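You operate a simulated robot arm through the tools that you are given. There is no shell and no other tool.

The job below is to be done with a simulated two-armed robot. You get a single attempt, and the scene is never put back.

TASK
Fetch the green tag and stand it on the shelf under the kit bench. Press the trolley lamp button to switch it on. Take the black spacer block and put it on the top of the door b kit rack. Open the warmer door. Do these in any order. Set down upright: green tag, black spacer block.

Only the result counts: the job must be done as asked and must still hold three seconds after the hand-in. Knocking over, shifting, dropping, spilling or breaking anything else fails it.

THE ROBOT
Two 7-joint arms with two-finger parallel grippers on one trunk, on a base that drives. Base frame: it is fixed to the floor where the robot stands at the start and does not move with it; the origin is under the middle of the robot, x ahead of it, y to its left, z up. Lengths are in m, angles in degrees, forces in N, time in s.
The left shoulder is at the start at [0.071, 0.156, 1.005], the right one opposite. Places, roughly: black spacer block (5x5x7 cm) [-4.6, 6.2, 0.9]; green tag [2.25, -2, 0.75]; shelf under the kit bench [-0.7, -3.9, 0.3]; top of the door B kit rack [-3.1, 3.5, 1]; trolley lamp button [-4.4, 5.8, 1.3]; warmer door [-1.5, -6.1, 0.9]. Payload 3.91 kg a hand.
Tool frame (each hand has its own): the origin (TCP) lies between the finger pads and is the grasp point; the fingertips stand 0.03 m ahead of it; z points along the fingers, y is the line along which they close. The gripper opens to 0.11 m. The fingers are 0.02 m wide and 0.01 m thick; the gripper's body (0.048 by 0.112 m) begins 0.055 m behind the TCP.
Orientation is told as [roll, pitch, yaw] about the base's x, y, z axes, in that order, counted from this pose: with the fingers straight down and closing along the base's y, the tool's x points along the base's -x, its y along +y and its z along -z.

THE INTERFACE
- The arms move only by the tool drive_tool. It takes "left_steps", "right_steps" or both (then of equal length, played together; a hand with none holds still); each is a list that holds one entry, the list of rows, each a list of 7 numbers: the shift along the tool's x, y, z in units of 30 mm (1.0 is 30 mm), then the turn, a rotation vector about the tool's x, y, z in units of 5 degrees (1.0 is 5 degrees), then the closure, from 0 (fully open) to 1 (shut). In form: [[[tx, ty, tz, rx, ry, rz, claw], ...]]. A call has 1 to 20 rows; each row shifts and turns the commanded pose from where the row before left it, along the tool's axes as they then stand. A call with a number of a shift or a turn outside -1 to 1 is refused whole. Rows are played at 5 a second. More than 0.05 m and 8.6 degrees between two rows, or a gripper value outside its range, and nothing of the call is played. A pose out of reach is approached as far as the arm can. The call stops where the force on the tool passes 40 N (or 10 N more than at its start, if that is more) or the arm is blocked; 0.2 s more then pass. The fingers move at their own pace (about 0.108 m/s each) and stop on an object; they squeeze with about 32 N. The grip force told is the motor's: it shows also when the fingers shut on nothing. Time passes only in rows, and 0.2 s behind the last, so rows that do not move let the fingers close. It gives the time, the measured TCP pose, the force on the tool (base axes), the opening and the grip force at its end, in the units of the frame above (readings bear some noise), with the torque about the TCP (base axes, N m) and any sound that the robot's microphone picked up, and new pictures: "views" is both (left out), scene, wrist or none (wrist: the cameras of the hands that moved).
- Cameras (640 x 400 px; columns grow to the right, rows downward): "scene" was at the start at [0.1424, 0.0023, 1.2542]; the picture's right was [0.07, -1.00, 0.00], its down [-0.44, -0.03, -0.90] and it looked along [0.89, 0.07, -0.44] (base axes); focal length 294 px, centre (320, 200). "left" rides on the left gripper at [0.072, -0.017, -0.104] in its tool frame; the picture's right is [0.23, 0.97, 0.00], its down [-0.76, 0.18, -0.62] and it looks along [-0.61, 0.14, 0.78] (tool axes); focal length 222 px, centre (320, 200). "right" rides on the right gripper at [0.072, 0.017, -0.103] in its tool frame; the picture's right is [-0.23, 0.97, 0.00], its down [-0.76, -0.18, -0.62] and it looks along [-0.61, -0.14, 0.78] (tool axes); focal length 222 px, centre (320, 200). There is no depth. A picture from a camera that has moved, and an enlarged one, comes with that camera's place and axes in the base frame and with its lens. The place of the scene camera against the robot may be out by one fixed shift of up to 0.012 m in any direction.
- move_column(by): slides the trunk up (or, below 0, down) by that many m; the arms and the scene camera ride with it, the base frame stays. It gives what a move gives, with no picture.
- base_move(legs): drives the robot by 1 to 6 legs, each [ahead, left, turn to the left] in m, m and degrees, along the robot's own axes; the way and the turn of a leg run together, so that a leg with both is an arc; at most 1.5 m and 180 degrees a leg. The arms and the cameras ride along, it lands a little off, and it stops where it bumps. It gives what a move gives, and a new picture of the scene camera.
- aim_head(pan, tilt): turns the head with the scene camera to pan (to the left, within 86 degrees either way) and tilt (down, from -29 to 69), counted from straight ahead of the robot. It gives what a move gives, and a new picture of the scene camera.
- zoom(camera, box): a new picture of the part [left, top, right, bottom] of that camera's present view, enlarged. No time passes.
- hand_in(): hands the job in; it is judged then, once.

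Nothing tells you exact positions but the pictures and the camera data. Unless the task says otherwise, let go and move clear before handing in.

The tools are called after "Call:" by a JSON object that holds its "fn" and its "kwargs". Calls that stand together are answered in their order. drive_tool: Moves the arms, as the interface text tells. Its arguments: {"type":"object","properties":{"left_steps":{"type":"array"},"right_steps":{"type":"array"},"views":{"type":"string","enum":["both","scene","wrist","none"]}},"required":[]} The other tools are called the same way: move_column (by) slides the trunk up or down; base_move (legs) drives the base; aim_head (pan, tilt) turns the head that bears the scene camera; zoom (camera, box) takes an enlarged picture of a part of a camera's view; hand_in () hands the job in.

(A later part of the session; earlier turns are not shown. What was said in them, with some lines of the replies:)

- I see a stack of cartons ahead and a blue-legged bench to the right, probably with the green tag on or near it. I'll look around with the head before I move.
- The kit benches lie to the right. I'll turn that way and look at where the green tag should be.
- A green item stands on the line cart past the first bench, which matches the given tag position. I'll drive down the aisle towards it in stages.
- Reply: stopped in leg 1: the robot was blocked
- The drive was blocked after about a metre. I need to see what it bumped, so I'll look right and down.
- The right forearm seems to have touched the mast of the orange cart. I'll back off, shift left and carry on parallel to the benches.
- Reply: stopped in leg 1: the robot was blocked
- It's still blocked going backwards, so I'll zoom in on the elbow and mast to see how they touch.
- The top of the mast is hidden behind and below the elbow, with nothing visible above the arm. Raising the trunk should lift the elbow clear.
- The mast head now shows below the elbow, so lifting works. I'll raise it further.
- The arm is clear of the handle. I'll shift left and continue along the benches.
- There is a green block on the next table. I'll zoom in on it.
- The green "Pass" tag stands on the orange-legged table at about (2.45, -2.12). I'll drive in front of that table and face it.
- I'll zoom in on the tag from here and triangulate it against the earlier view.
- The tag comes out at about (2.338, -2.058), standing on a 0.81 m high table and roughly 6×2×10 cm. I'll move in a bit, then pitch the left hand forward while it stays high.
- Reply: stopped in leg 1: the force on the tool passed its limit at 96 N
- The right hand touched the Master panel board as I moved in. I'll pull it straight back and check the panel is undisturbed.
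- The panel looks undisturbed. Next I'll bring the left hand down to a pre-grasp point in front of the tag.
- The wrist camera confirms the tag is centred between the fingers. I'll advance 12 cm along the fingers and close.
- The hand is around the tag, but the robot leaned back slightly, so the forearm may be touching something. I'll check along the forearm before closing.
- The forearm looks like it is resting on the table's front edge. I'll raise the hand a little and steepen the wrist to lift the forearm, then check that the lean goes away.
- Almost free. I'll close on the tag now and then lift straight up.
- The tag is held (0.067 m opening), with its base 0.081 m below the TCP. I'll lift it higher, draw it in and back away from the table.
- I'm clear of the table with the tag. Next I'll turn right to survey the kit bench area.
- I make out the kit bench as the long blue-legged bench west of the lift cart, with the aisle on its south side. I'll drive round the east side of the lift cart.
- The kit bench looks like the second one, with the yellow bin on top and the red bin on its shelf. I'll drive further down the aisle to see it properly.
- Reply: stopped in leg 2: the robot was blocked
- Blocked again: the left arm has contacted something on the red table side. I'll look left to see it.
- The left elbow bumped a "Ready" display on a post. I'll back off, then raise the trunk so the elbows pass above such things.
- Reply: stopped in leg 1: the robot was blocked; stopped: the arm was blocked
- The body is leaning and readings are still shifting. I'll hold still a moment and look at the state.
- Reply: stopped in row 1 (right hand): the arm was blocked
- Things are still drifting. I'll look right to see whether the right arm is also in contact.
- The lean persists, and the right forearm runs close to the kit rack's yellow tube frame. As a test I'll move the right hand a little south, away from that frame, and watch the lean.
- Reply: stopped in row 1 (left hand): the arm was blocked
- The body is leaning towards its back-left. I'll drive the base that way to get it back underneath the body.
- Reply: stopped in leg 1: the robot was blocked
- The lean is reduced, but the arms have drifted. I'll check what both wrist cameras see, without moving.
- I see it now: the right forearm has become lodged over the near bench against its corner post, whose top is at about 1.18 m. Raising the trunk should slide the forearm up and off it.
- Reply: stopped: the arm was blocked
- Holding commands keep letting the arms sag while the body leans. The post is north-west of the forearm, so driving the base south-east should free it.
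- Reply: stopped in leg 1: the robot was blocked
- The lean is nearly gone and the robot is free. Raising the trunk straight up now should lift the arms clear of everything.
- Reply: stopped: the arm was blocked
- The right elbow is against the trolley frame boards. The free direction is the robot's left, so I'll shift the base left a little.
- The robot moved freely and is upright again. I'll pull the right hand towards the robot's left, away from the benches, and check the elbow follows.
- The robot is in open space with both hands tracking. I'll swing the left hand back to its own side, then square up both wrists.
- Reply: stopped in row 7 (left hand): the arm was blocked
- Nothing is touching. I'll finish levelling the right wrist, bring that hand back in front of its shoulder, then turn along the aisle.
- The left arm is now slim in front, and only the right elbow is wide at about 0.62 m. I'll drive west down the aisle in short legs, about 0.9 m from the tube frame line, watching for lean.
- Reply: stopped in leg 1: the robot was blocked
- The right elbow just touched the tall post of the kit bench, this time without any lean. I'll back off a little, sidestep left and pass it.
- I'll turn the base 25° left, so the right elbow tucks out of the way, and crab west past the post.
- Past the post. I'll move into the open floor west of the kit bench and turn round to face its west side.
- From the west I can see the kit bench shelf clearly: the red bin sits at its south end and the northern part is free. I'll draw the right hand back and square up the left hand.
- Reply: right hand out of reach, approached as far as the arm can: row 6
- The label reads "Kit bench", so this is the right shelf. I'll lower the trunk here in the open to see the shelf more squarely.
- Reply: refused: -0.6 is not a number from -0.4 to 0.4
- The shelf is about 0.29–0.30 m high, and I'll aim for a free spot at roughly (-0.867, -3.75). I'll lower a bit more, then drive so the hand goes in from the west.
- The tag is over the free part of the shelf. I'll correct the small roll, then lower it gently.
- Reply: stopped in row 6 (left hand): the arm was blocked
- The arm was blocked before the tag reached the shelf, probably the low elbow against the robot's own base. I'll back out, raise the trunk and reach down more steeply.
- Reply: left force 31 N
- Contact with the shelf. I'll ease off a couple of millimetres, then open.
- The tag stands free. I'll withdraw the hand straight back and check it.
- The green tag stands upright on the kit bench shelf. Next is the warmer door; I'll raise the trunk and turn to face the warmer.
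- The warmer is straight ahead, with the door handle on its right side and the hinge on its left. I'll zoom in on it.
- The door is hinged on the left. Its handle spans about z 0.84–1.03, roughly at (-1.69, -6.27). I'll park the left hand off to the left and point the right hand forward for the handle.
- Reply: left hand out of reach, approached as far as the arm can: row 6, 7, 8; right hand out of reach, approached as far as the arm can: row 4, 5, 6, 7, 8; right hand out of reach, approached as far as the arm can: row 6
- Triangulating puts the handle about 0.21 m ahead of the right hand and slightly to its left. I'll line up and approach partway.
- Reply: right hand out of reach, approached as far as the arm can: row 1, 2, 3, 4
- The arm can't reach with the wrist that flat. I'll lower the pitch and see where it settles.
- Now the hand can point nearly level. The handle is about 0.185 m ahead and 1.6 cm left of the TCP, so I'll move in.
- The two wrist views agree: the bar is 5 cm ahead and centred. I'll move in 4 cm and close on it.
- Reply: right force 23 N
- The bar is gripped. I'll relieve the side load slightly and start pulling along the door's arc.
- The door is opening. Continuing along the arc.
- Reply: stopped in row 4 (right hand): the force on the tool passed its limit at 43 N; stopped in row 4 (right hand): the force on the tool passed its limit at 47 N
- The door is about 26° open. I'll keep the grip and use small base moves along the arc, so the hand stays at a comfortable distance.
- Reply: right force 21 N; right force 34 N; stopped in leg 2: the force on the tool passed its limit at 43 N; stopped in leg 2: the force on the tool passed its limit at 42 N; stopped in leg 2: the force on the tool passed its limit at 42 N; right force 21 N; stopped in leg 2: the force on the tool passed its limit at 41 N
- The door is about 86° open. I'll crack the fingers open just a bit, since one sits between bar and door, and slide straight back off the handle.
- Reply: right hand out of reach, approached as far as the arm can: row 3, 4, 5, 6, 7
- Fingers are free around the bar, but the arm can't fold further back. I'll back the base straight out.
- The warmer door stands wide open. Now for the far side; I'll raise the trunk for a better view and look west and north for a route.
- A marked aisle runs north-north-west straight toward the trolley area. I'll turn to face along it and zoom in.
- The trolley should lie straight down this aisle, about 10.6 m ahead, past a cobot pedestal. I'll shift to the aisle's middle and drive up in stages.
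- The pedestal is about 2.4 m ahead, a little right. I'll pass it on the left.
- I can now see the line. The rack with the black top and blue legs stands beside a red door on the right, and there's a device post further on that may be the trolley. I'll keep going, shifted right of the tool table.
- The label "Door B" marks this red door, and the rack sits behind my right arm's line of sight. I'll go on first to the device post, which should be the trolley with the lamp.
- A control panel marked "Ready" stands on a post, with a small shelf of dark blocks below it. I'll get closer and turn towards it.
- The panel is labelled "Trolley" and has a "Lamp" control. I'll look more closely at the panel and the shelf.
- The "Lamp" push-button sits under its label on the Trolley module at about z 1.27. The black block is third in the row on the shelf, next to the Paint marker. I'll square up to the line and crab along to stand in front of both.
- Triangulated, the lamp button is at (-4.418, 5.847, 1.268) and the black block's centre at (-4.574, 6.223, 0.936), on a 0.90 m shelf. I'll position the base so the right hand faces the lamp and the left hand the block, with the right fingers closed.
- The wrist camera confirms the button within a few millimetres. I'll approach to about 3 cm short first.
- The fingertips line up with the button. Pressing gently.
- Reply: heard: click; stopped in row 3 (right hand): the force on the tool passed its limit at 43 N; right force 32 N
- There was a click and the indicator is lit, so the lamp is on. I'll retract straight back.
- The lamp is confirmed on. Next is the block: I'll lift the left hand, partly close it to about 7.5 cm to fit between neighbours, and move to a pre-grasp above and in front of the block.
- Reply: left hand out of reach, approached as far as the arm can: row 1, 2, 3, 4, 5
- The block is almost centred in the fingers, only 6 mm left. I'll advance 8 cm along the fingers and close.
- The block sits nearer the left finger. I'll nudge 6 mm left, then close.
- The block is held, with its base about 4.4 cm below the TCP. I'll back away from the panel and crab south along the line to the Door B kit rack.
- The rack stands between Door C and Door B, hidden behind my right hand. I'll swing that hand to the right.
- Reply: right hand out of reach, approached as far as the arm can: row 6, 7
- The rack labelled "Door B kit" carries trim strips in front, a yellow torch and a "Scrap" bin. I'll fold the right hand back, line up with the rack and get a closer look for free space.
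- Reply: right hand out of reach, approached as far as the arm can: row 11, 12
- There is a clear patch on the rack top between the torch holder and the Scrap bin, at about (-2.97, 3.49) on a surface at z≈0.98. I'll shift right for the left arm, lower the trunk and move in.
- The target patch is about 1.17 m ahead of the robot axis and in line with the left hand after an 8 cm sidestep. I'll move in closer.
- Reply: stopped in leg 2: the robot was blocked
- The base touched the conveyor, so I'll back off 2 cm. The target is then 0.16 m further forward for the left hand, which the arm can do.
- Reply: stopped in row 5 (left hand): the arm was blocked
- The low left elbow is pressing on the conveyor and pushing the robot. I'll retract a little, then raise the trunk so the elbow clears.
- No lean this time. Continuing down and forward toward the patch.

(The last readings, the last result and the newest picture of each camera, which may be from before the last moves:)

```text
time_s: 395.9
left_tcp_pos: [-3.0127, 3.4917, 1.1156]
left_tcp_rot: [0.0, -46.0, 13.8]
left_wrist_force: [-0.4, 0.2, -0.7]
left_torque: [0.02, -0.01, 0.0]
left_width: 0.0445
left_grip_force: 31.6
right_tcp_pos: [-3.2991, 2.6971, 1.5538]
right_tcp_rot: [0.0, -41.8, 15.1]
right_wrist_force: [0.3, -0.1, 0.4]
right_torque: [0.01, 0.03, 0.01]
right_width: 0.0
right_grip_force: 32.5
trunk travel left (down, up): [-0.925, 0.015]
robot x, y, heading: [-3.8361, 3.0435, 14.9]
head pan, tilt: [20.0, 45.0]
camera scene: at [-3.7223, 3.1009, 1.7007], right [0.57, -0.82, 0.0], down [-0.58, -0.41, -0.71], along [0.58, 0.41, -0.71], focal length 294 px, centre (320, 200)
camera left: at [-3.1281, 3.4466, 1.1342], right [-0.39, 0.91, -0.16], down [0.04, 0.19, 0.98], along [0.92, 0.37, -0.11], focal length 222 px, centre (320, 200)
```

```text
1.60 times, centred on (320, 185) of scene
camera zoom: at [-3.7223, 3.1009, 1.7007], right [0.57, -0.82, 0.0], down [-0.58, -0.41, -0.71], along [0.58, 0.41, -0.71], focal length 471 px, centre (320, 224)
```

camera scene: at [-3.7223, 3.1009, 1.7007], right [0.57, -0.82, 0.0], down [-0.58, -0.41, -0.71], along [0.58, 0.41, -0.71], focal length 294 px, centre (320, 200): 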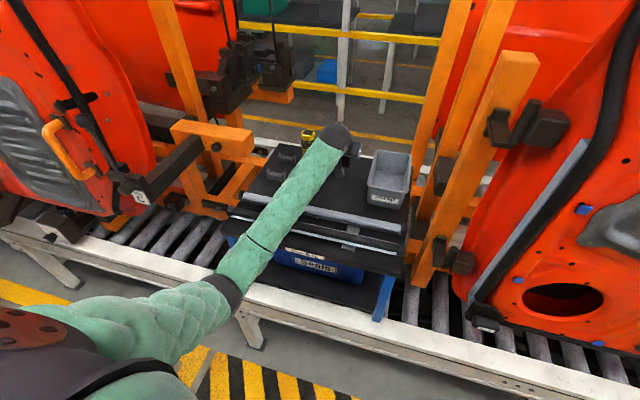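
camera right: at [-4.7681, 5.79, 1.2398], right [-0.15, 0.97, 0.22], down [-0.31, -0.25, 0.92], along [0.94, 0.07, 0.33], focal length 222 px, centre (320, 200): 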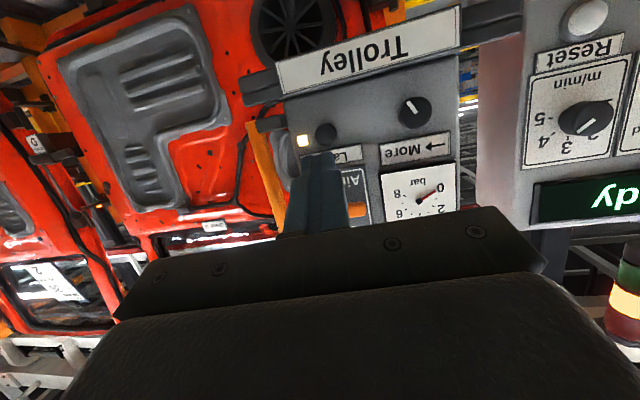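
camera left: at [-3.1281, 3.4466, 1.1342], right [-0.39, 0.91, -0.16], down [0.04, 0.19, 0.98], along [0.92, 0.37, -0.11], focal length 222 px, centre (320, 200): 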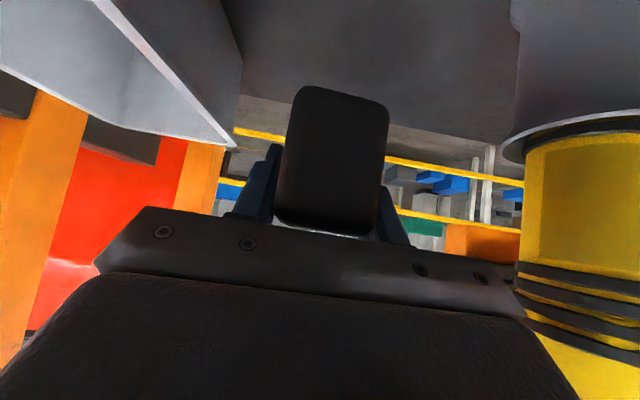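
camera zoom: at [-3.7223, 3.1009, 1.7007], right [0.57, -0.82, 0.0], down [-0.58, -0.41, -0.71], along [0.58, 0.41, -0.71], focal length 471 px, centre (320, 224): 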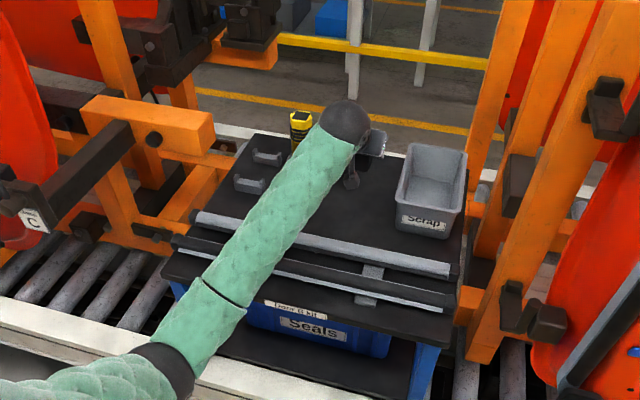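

Call:
{"fn": "drive_tool", "kwargs": {"left_steps": [[[0.41, 0, 0.71, 0, 0, 0, 1], [0.41, 0, 0.71, 0, 0, 0, 1], [0.41, 0, 0.71, 0, 0, 0, 1], [0, 0, 0, 0, 0, 0, 1]]]}}

Call:
{"fn": "zoom", "kwargs": {"camera": "scene", "box": [230, 80, 430, 230]}}

```text
time_s: 396.9
left_tcp_pos: [-2.9935, 3.498, 1.0438]
left_tcp_rot: [-0.1, -46.0, 14.0]
left_wrist_force: [0.3, 0.5, -0.6]
left_torque: [0.03, -0.02, 0.0]
left_width: 0.0444
left_grip_force: 31.8
right_tcp_pos: [-3.2993, 2.6969, 1.5536]
right_tcp_rot: [0.0, -41.7, 15.1]
right_wrist_force: [-0.8, 0.6, -0.4]
right_torque: [0.01, 0.0, -0.01]
right_width: 0.0002
right_grip_force: 32.0
trunk travel left (down, up): [-0.925, 0.015]
robot x, y, heading: [-3.8403, 3.0519, 15.0]
head pan, tilt: [20.0, 45.0]
camera scene: at [-3.7219, 3.1008, 1.7007], right [0.57, -0.82, 0.0], down [-0.58, -0.41, -0.71], along [0.58, 0.41, -0.71], focal length 294 px, centre (320, 200)
camera left: at [-3.1089, 3.4517, 1.0629], right [-0.39, 0.91, -0.16], down [0.04, 0.19, 0.98], along [0.92, 0.37, -0.11], focal length 222 px, centre (320, 200)
```

scene: 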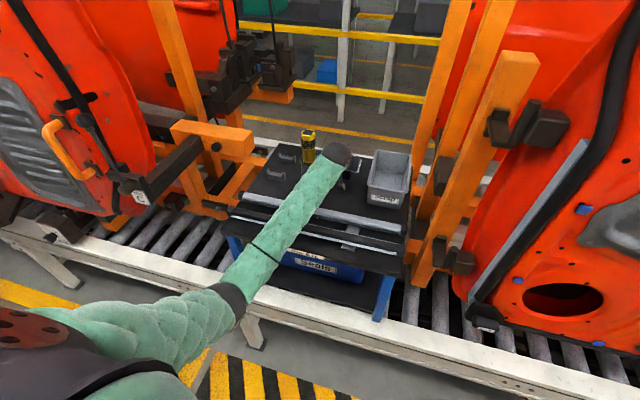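
left: 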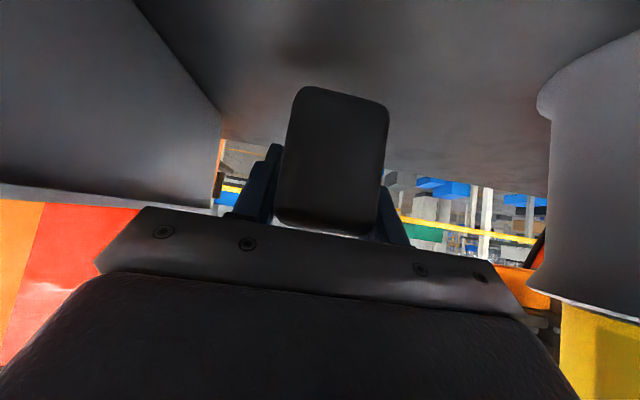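

```text
2.67 times, centred on (330, 155) of scene
camera zoom: at [-3.7219, 3.1008, 1.7007], right [0.57, -0.82, 0.0], down [-0.58, -0.41, -0.71], along [0.58, 0.41, -0.71], focal length 785 px, centre (293, 320)
```

zoom: 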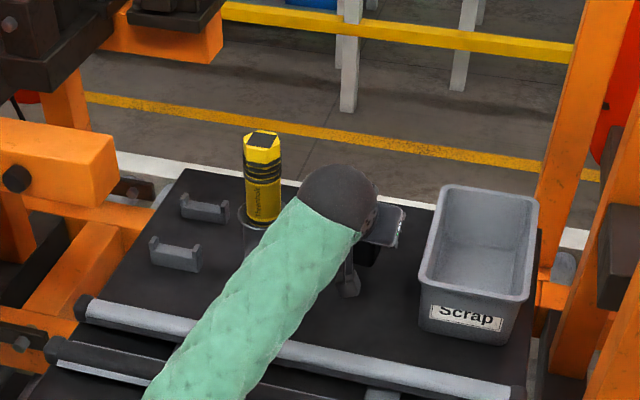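

Centred between torch and bin. Lowering in small steps until contact.

Call:
{"fn": "drive_tool", "kwargs": {"left_steps": [[[0.1, 0, 0.095, 0, 0, 0, 1], [0.1, 0, 0.095, 0, 0, 0, 1], [0, 0, 0, 0, 0, 0, 1]]], "views": "wrist"}}

Call:
{"fn": "drive_tool", "kwargs": {"left_steps": [[[0.08, 0, 0.077, 0, 0, 0, 1], [0.08, 0, 0.077, 0, 0, 0, 1], [0, 0, 0, 0, 0, 0, 1]]], "views": "wrist"}}

```text
time_s: 397.7
left_tcp_pos: [-2.9932, 3.497, 1.0355]
left_tcp_rot: [-0.1, -46.1, 14.0]
left_wrist_force: [0.1, 0.2, -0.5]
left_torque: [0.0, 0.0, -0.02]
left_width: 0.0446
left_grip_force: 32.0
right_tcp_pos: [-3.299, 2.6952, 1.5535]
right_tcp_rot: [-0.1, -41.8, 15.1]
right_wrist_force: [0.3, 0.3, -0.3]
right_torque: [0.0, 0.0, 0.01]
right_width: 0.0
right_grip_force: 32.2
trunk travel left (down, up): [-0.925, 0.015]
robot x, y, heading: [-3.841, 3.0446, 14.9]
head pan, tilt: [20.0, 45.0]
camera left: at [-3.1095, 3.451, 1.0548], right [-0.39, 0.91, -0.16], down [0.04, 0.19, 0.98], along [0.92, 0.37, -0.11], focal length 222 px, centre (320, 200)
```

left: 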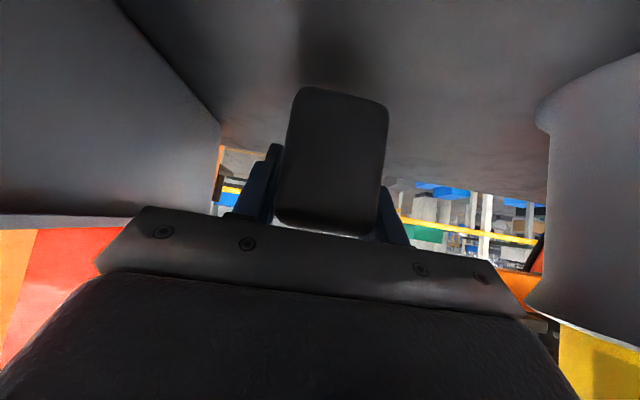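

```text
time_s: 398.5
left_tcp_pos: [-2.9923, 3.4971, 1.0292]
left_tcp_rot: [-0.2, -46.0, 13.9]
left_wrist_force: [0.0, -0.5, -1.0]
left_torque: [0.0, 0.0, -0.01]
left_width: 0.0448
left_grip_force: 32.2
right_tcp_pos: [-3.2984, 2.6953, 1.5548]
right_tcp_rot: [0.0, -41.8, 15.1]
right_wrist_force: [0.3, 0.7, 0.0]
right_torque: [-0.02, -0.01, 0.01]
right_width: 0.0
right_grip_force: 31.8
trunk travel left (down, up): [-0.925, 0.015]
robot x, y, heading: [-3.8394, 3.0444, 15.0]
head pan, tilt: [20.0, 45.0]
camera left: at [-3.1087, 3.4515, 1.0482], right [-0.39, 0.91, -0.17], down [0.04, 0.19, 0.98], along [0.92, 0.37, -0.11], focal length 222 px, centre (320, 200)
```

left: 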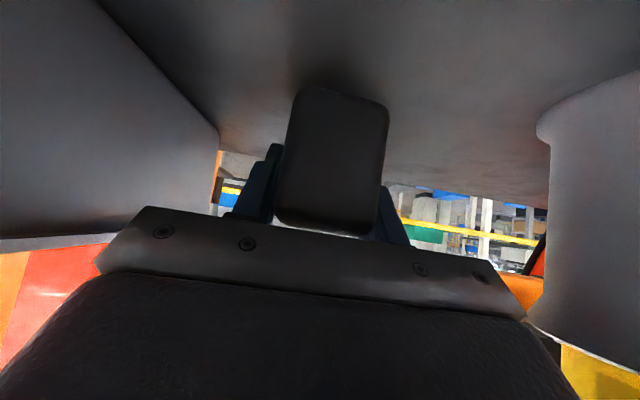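

Call:
{"fn": "drive_tool", "kwargs": {"left_steps": [[[0.07, 0, 0.068, 0, 0, 0, 1], [0.07, 0, 0.068, 0, 0, 0, 1], [0, 0, 0, 0, 0, 0, 1]]], "views": "none"}}

Call:
{"fn": "drive_tool", "kwargs": {"left_steps": [[[0.06, 0, 0.058, 0, 0, 0, 1], [0, 0, 0, 0, 0, 0, 1]]], "views": "none"}}

```text
time_s: 399.3
left_tcp_pos: [-2.9928, 3.4988, 1.0224]
left_tcp_rot: [-0.2, -46.0, 13.9]
left_wrist_force: [0.1, -1.2, 0.6]
left_torque: [0.0, -0.01, 0.03]
left_width: 0.045
left_grip_force: 31.7
right_tcp_pos: [-3.2979, 2.6969, 1.5536]
right_tcp_rot: [0.0, -41.7, 15.1]
right_wrist_force: [-0.5, 1.2, 0.4]
right_torque: [-0.02, -0.02, -0.02]
right_width: 0.0
right_grip_force: 31.6
trunk travel left (down, up): [-0.925, 0.015]
robot x, y, heading: [-3.8352, 3.0491, 15.1]
head pan, tilt: [20.0, 45.0]
```

```text
time_s: 399.9
left_tcp_pos: [-2.9916, 3.4976, 1.0205]
left_tcp_rot: [-0.1, -45.9, 13.9]
left_wrist_force: [-0.3, -1.4, -0.9]
left_torque: [0.0, -0.02, 0.01]
left_width: 0.0445
left_grip_force: 31.5
right_tcp_pos: [-3.2987, 2.6966, 1.5534]
right_tcp_rot: [0.1, -41.8, 15.1]
right_wrist_force: [-0.4, 0.0, 0.2]
right_torque: [0.02, 0.03, -0.01]
right_width: 0.0
right_grip_force: 32.4
trunk travel left (down, up): [-0.925, 0.015]
robot x, y, heading: [-3.8377, 3.0472, 14.8]
head pan, tilt: [20.0, 45.0]
```

Call:
{"fn": "drive_tool", "kwargs": {"left_steps": [[[0.07, 0, 0.068, 0, 0, 0, 1], [0, 0, 0, 0, 0, 0, 1]]], "views": "none"}}

Call:
{"fn": "drive_tool", "kwargs": {"left_steps": [[[0.07, 0, 0.068, 0, 0, 0, 1], [0, 0, 0, 0, 0, 0, 1]]], "views": "wrist"}}

```text
time_s: 400.5
left_tcp_pos: [-2.9915, 3.4973, 1.0197]
left_tcp_rot: [0.0, -46.1, 13.9]
left_wrist_force: [1.6, -0.5, 6.8]
left_torque: [0.06, 0.23, 0.01]
left_width: 0.0447
left_grip_force: 31.8
right_tcp_pos: [-3.2986, 2.6951, 1.554]
right_tcp_rot: [0.0, -41.9, 15.1]
right_wrist_force: [-0.2, -0.4, -0.4]
right_torque: [0.02, -0.01, 0.03]
right_width: 0.0
right_grip_force: 31.9
trunk travel left (down, up): [-0.925, 0.015]
robot x, y, heading: [-3.8353, 3.0471, 14.9]
head pan, tilt: [20.0, 45.0]
```

```text
time_s: 401.1
left_tcp_pos: [-2.9925, 3.4968, 1.0174]
left_tcp_rot: [-0.1, -46.3, 13.7]
left_wrist_force: [7.7, 4.4, 27.6]
left_torque: [0.13, 0.14, -0.02]
left_width: 0.0439
left_grip_force: 32.3
right_tcp_pos: [-3.2992, 2.6954, 1.5551]
right_tcp_rot: [0.0, -41.9, 15.0]
right_wrist_force: [0.3, -0.3, -0.8]
right_torque: [0.01, 0.0, 0.0]
right_width: 0.0001
right_grip_force: 32.3
trunk travel left (down, up): [-0.925, 0.015]
robot x, y, heading: [-3.8384, 3.0466, 15.1]
head pan, tilt: [20.0, 45.0]
camera left: at [-3.1092, 3.4506, 1.0371], right [-0.38, 0.91, -0.17], down [0.03, 0.19, 0.98], along [0.92, 0.37, -0.1], focal length 222 px, centre (320, 200)
```

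left: 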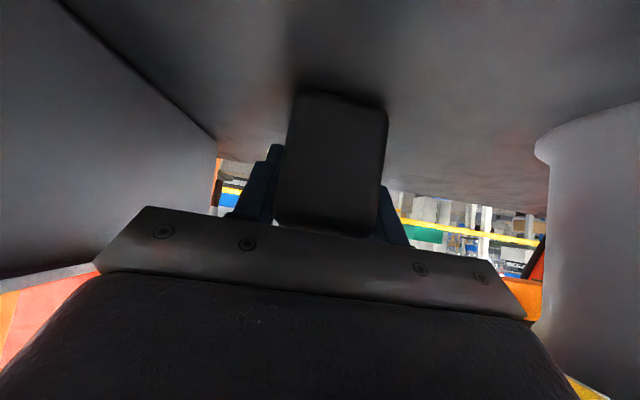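

Contact. Easing up a touch and opening part-way.

Call:
{"fn": "drive_tool", "kwargs": {"left_steps": [[[-0.06, 0, -0.06, 0, 0, 0, 1], [0, 0, 0, 0, 0, 0, 1], [0, 0, 0, 0, 0, 0, 0.5], [0, 0, 0, 0, 0, 0, 0.36], [0, 0, 0, 0, 0, 0, 0.36]]], "views": "wrist"}}

Call:
{"fn": "drive_tool", "kwargs": {"left_steps": [[[0, 0, -0.4, 0, 0, 0, 0.36], [0, 0, -0.8, 0, 0, 0, 0.36], [0, 0, -1, 0, 0, 0, 0.36], [0, 0, -1, 0, 0, 0, 0.36], [-0.3, 0, -0.9, 0, 0, 0, 0.36], [-0.3, 0, -0.9, 0, 0, 0, 0.36]]]}}

Call:
{"fn": "zoom", "kwargs": {"camera": "scene", "box": [230, 80, 430, 230]}}

```text
time_s: 402.3
left_tcp_pos: [-2.9927, 3.4971, 1.0171]
left_tcp_rot: [-0.2, -45.9, 13.9]
left_wrist_force: [0.5, 0.0, 0.3]
left_torque: [-0.03, -0.01, 0.0]
left_width: 0.0704
left_grip_force: 0.1
right_tcp_pos: [-3.298, 2.6977, 1.5532]
right_tcp_rot: [0.0, -41.8, 15.1]
right_wrist_force: [-0.1, -0.1, 0.5]
right_torque: [-0.02, 0.0, -0.01]
right_width: 0.0001
right_grip_force: 32.3
trunk travel left (down, up): [-0.925, 0.015]
robot x, y, heading: [-3.8362, 3.0451, 14.9]
head pan, tilt: [20.0, 45.0]
camera left: at [-3.1086, 3.4511, 1.0362], right [-0.39, 0.91, -0.16], down [0.04, 0.19, 0.98], along [0.92, 0.37, -0.11], focal length 222 px, centre (320, 200)
```

left: 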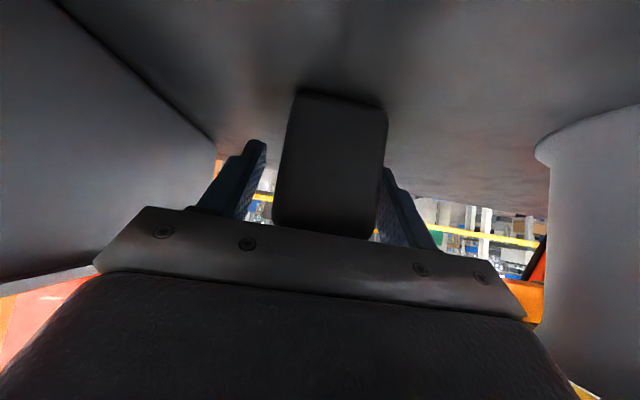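

```text
time_s: 403.7
left_tcp_pos: [-3.0874, 3.4734, 1.1326]
left_tcp_rot: [-0.1, -46.0, 13.9]
left_wrist_force: [-0.2, 0.3, 0.5]
left_torque: [0.03, 0.01, -0.01]
left_width: 0.0704
left_grip_force: 0.0
right_tcp_pos: [-3.2988, 2.6954, 1.5537]
right_tcp_rot: [0.0, -41.7, 15.2]
right_wrist_force: [0.3, -0.1, 0.5]
right_torque: [0.0, -0.02, -0.02]
right_width: 0.0002
right_grip_force: 32.1
trunk travel left (down, up): [-0.925, 0.015]
robot x, y, heading: [-3.842, 3.0484, 14.9]
head pan, tilt: [20.0, 45.0]
camera scene: at [-3.7225, 3.1005, 1.7007], right [0.57, -0.82, 0.0], down [-0.58, -0.41, -0.71], along [0.58, 0.41, -0.71], focal length 294 px, centre (320, 200)
camera left: at [-3.2039, 3.4276, 1.1531], right [-0.38, 0.91, -0.16], down [0.03, 0.19, 0.98], along [0.92, 0.37, -0.11], focal length 222 px, centre (320, 200)
```

scene: 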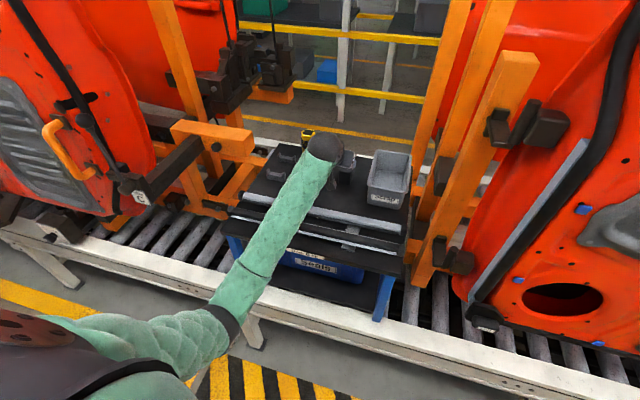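
left: 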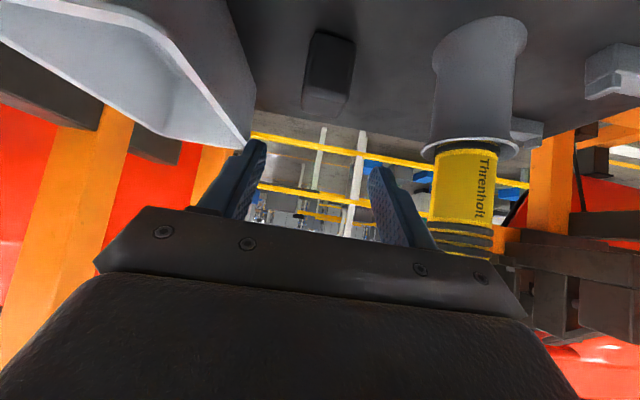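

```text
2.67 times, centred on (330, 155) of scene
camera zoom: at [-3.7225, 3.1005, 1.7007], right [0.57, -0.82, 0.0], down [-0.58, -0.41, -0.71], along [0.58, 0.41, -0.71], focal length 785 px, centre (293, 320)
```

zoom: 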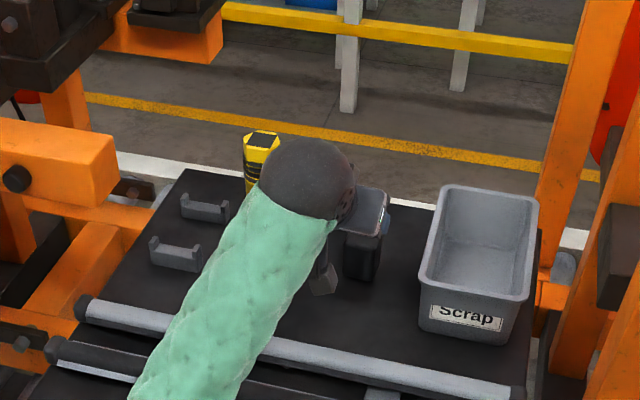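

The block stands upright on the rack. I'll lift the hand clear and back the base away.

Call:
{"fn": "drive_tool", "kwargs": {"left_steps": [[[-0.72, 0, -0.695, 0, 0, 0, 0.36], [-0.72, 0, -0.695, 0, 0, 0, 0.36], [-0.72, 0, -0.695, 0, 0, 0, 0.36], [-0.72, 0, -0.695, 0, 0, 0, 0.36], [-0.72, 0, -0.695, 0, 0, 0, 0.36]]], "views": "none"}}

Call:
{"fn": "base_move", "kwargs": {"legs": [[-0.6, 0, 0]]}}

Call:
{"fn": "aim_head", "kwargs": {"pan": 5, "tilt": 30}}

Call:
{"fn": "zoom", "kwargs": {"camera": "scene", "box": [220, 90, 460, 260]}}

```text
time_s: 404.9
left_tcp_pos: [-3.0863, 3.4761, 1.2846]
left_tcp_rot: [-0.1, -46.0, 13.9]
left_wrist_force: [0.4, 0.1, -0.5]
left_torque: [0.01, -0.01, -0.01]
left_width: 0.0704
left_grip_force: 0.0
right_tcp_pos: [-3.2973, 2.6959, 1.5525]
right_tcp_rot: [0.1, -41.7, 15.1]
right_wrist_force: [0.1, 0.0, 0.0]
right_torque: [-0.06, -0.01, 0.01]
right_width: 0.0
right_grip_force: 31.8
trunk travel left (down, up): [-0.925, 0.015]
robot x, y, heading: [-3.8379, 3.0424, 15.2]
head pan, tilt: [20.0, 45.0]
```

```text
time_s: 408.4
left_tcp_pos: [-3.6788, 3.3187, 1.2842]
left_tcp_rot: [-0.1, -45.9, 13.9]
left_wrist_force: [-1.4, 0.0, 0.0]
left_torque: [-0.03, 0.0, -0.02]
left_width: 0.0702
left_grip_force: 0.0
right_tcp_pos: [-3.8886, 2.5371, 1.5537]
right_tcp_rot: [0.0, -41.8, 15.3]
right_wrist_force: [-0.5, -0.2, -0.2]
right_torque: [0.0, 0.04, 0.01]
right_width: 0.0001
right_grip_force: 32.0
trunk travel left (down, up): [-0.925, 0.015]
robot x, y, heading: [-4.4302, 2.8852, 15.2]
head pan, tilt: [20.0, 45.0]
camera scene: at [-4.3139, 2.9419, 1.7006], right [0.57, -0.82, 0.0], down [-0.58, -0.41, -0.71], along [0.58, 0.41, -0.71], focal length 294 px, centre (320, 200)
```

scene: 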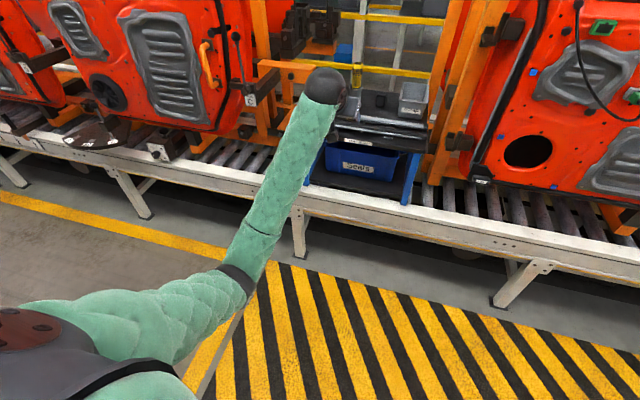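

```text
time_s: 409.1
left_tcp_pos: [-3.6794, 3.3172, 1.2838]
left_tcp_rot: [-0.1, -46.1, 14.0]
left_wrist_force: [-0.9, -0.7, -0.8]
left_torque: [-0.01, -0.02, 0.07]
left_width: 0.0702
left_grip_force: 0.0
right_tcp_pos: [-3.8906, 2.5368, 1.5543]
right_tcp_rot: [0.0, -41.8, 15.2]
right_wrist_force: [-0.7, -0.4, 0.5]
right_torque: [0.0, -0.01, 0.0]
right_width: 0.0002
right_grip_force: 31.9
trunk travel left (down, up): [-0.925, 0.015]
robot x, y, heading: [-4.4309, 2.8867, 15.2]
head pan, tilt: [5.0, 30.0]
camera scene: at [-4.2969, 2.9259, 1.7233], right [0.34, -0.94, 0.0], down [-0.47, -0.17, -0.87], along [0.81, 0.3, -0.5], focal length 294 px, centre (320, 200)
```

scene: 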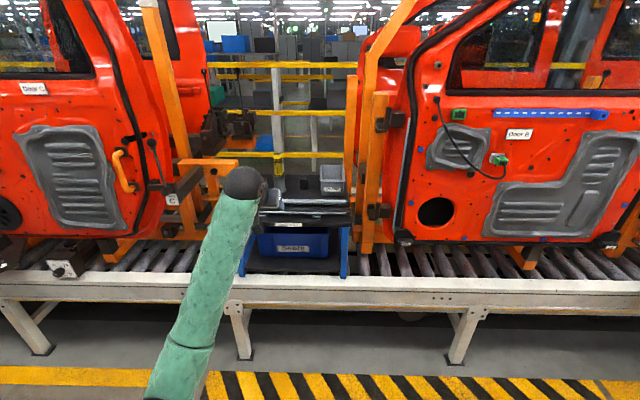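

```text
2.35 times, centred on (340, 175) of scene
camera zoom: at [-4.2969, 2.9259, 1.7233], right [0.34, -0.94, 0.0], down [-0.47, -0.17, -0.87], along [0.81, 0.3, -0.5], focal length 693 px, centre (273, 259)
```

zoom: 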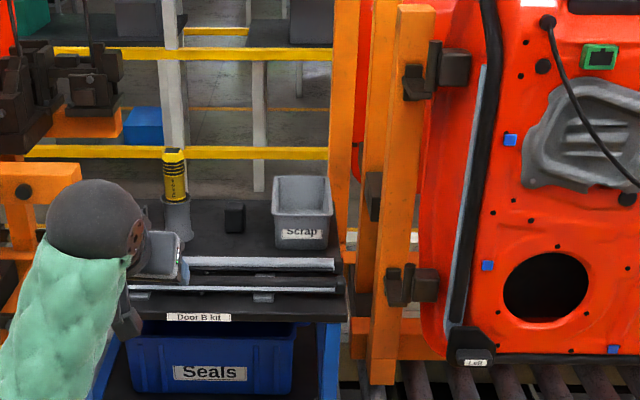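

All four parts are done as far as I can see:
- **Green tag:** it stands upright on the kit bench shelf.
- **Warmer door:** it is wide open.
- **Trolley lamp:** it clicked on and the indicator is lit.
- **Black spacer block:** it stands upright on the Door B kit rack.

My hands are clear, so I'm handing in. On the way, the arms and base bumped several fixtures: the orange cart's mast, the Master panel board, the "Ready" display, the bench posts and frame, and the conveyor. I saw nothing displaced in the later pictures.

Call:
{"fn": "hand_in", "kwargs": {}}

```text
The job is handed in.
```

I finished all four parts of the job and handed it in. The hand-in gave no verdict. The main doubt is the bumps listed below, because shifting anything else fails the job.

- **Green tag:** I took it from the orange-legged table and stood it upright on the shelf under the kit bench, north of the red "Rejects" bin.
- **Warmer door:** I pulled it open by its handle to roughly 85–90°, and it stayed there when I let go.
- **Trolley lamp:** I pressed the button once, heard a click, and the indicator next to it lit.
- **Black spacer block:** It stands upright on top of the Door B kit rack, between the torch and the "Scrap" bin.

**Bumps:** I hit or leaned on several things along the way:
- the handle of the orange cart
- the Master panel board, where the force peaked at 96 N
- the edge of the table that held the tag
- the corner posts and tube frame around the kit bench, where the robot leaned several degrees before I freed it
- the tall post of the kit bench
- the conveyor at the rack

The left arm may also have touched the "Ready" display post on the rework table.

Nothing looked moved in the later pictures of the panel and benches. I did not go back to check each item against how it stood at the start.
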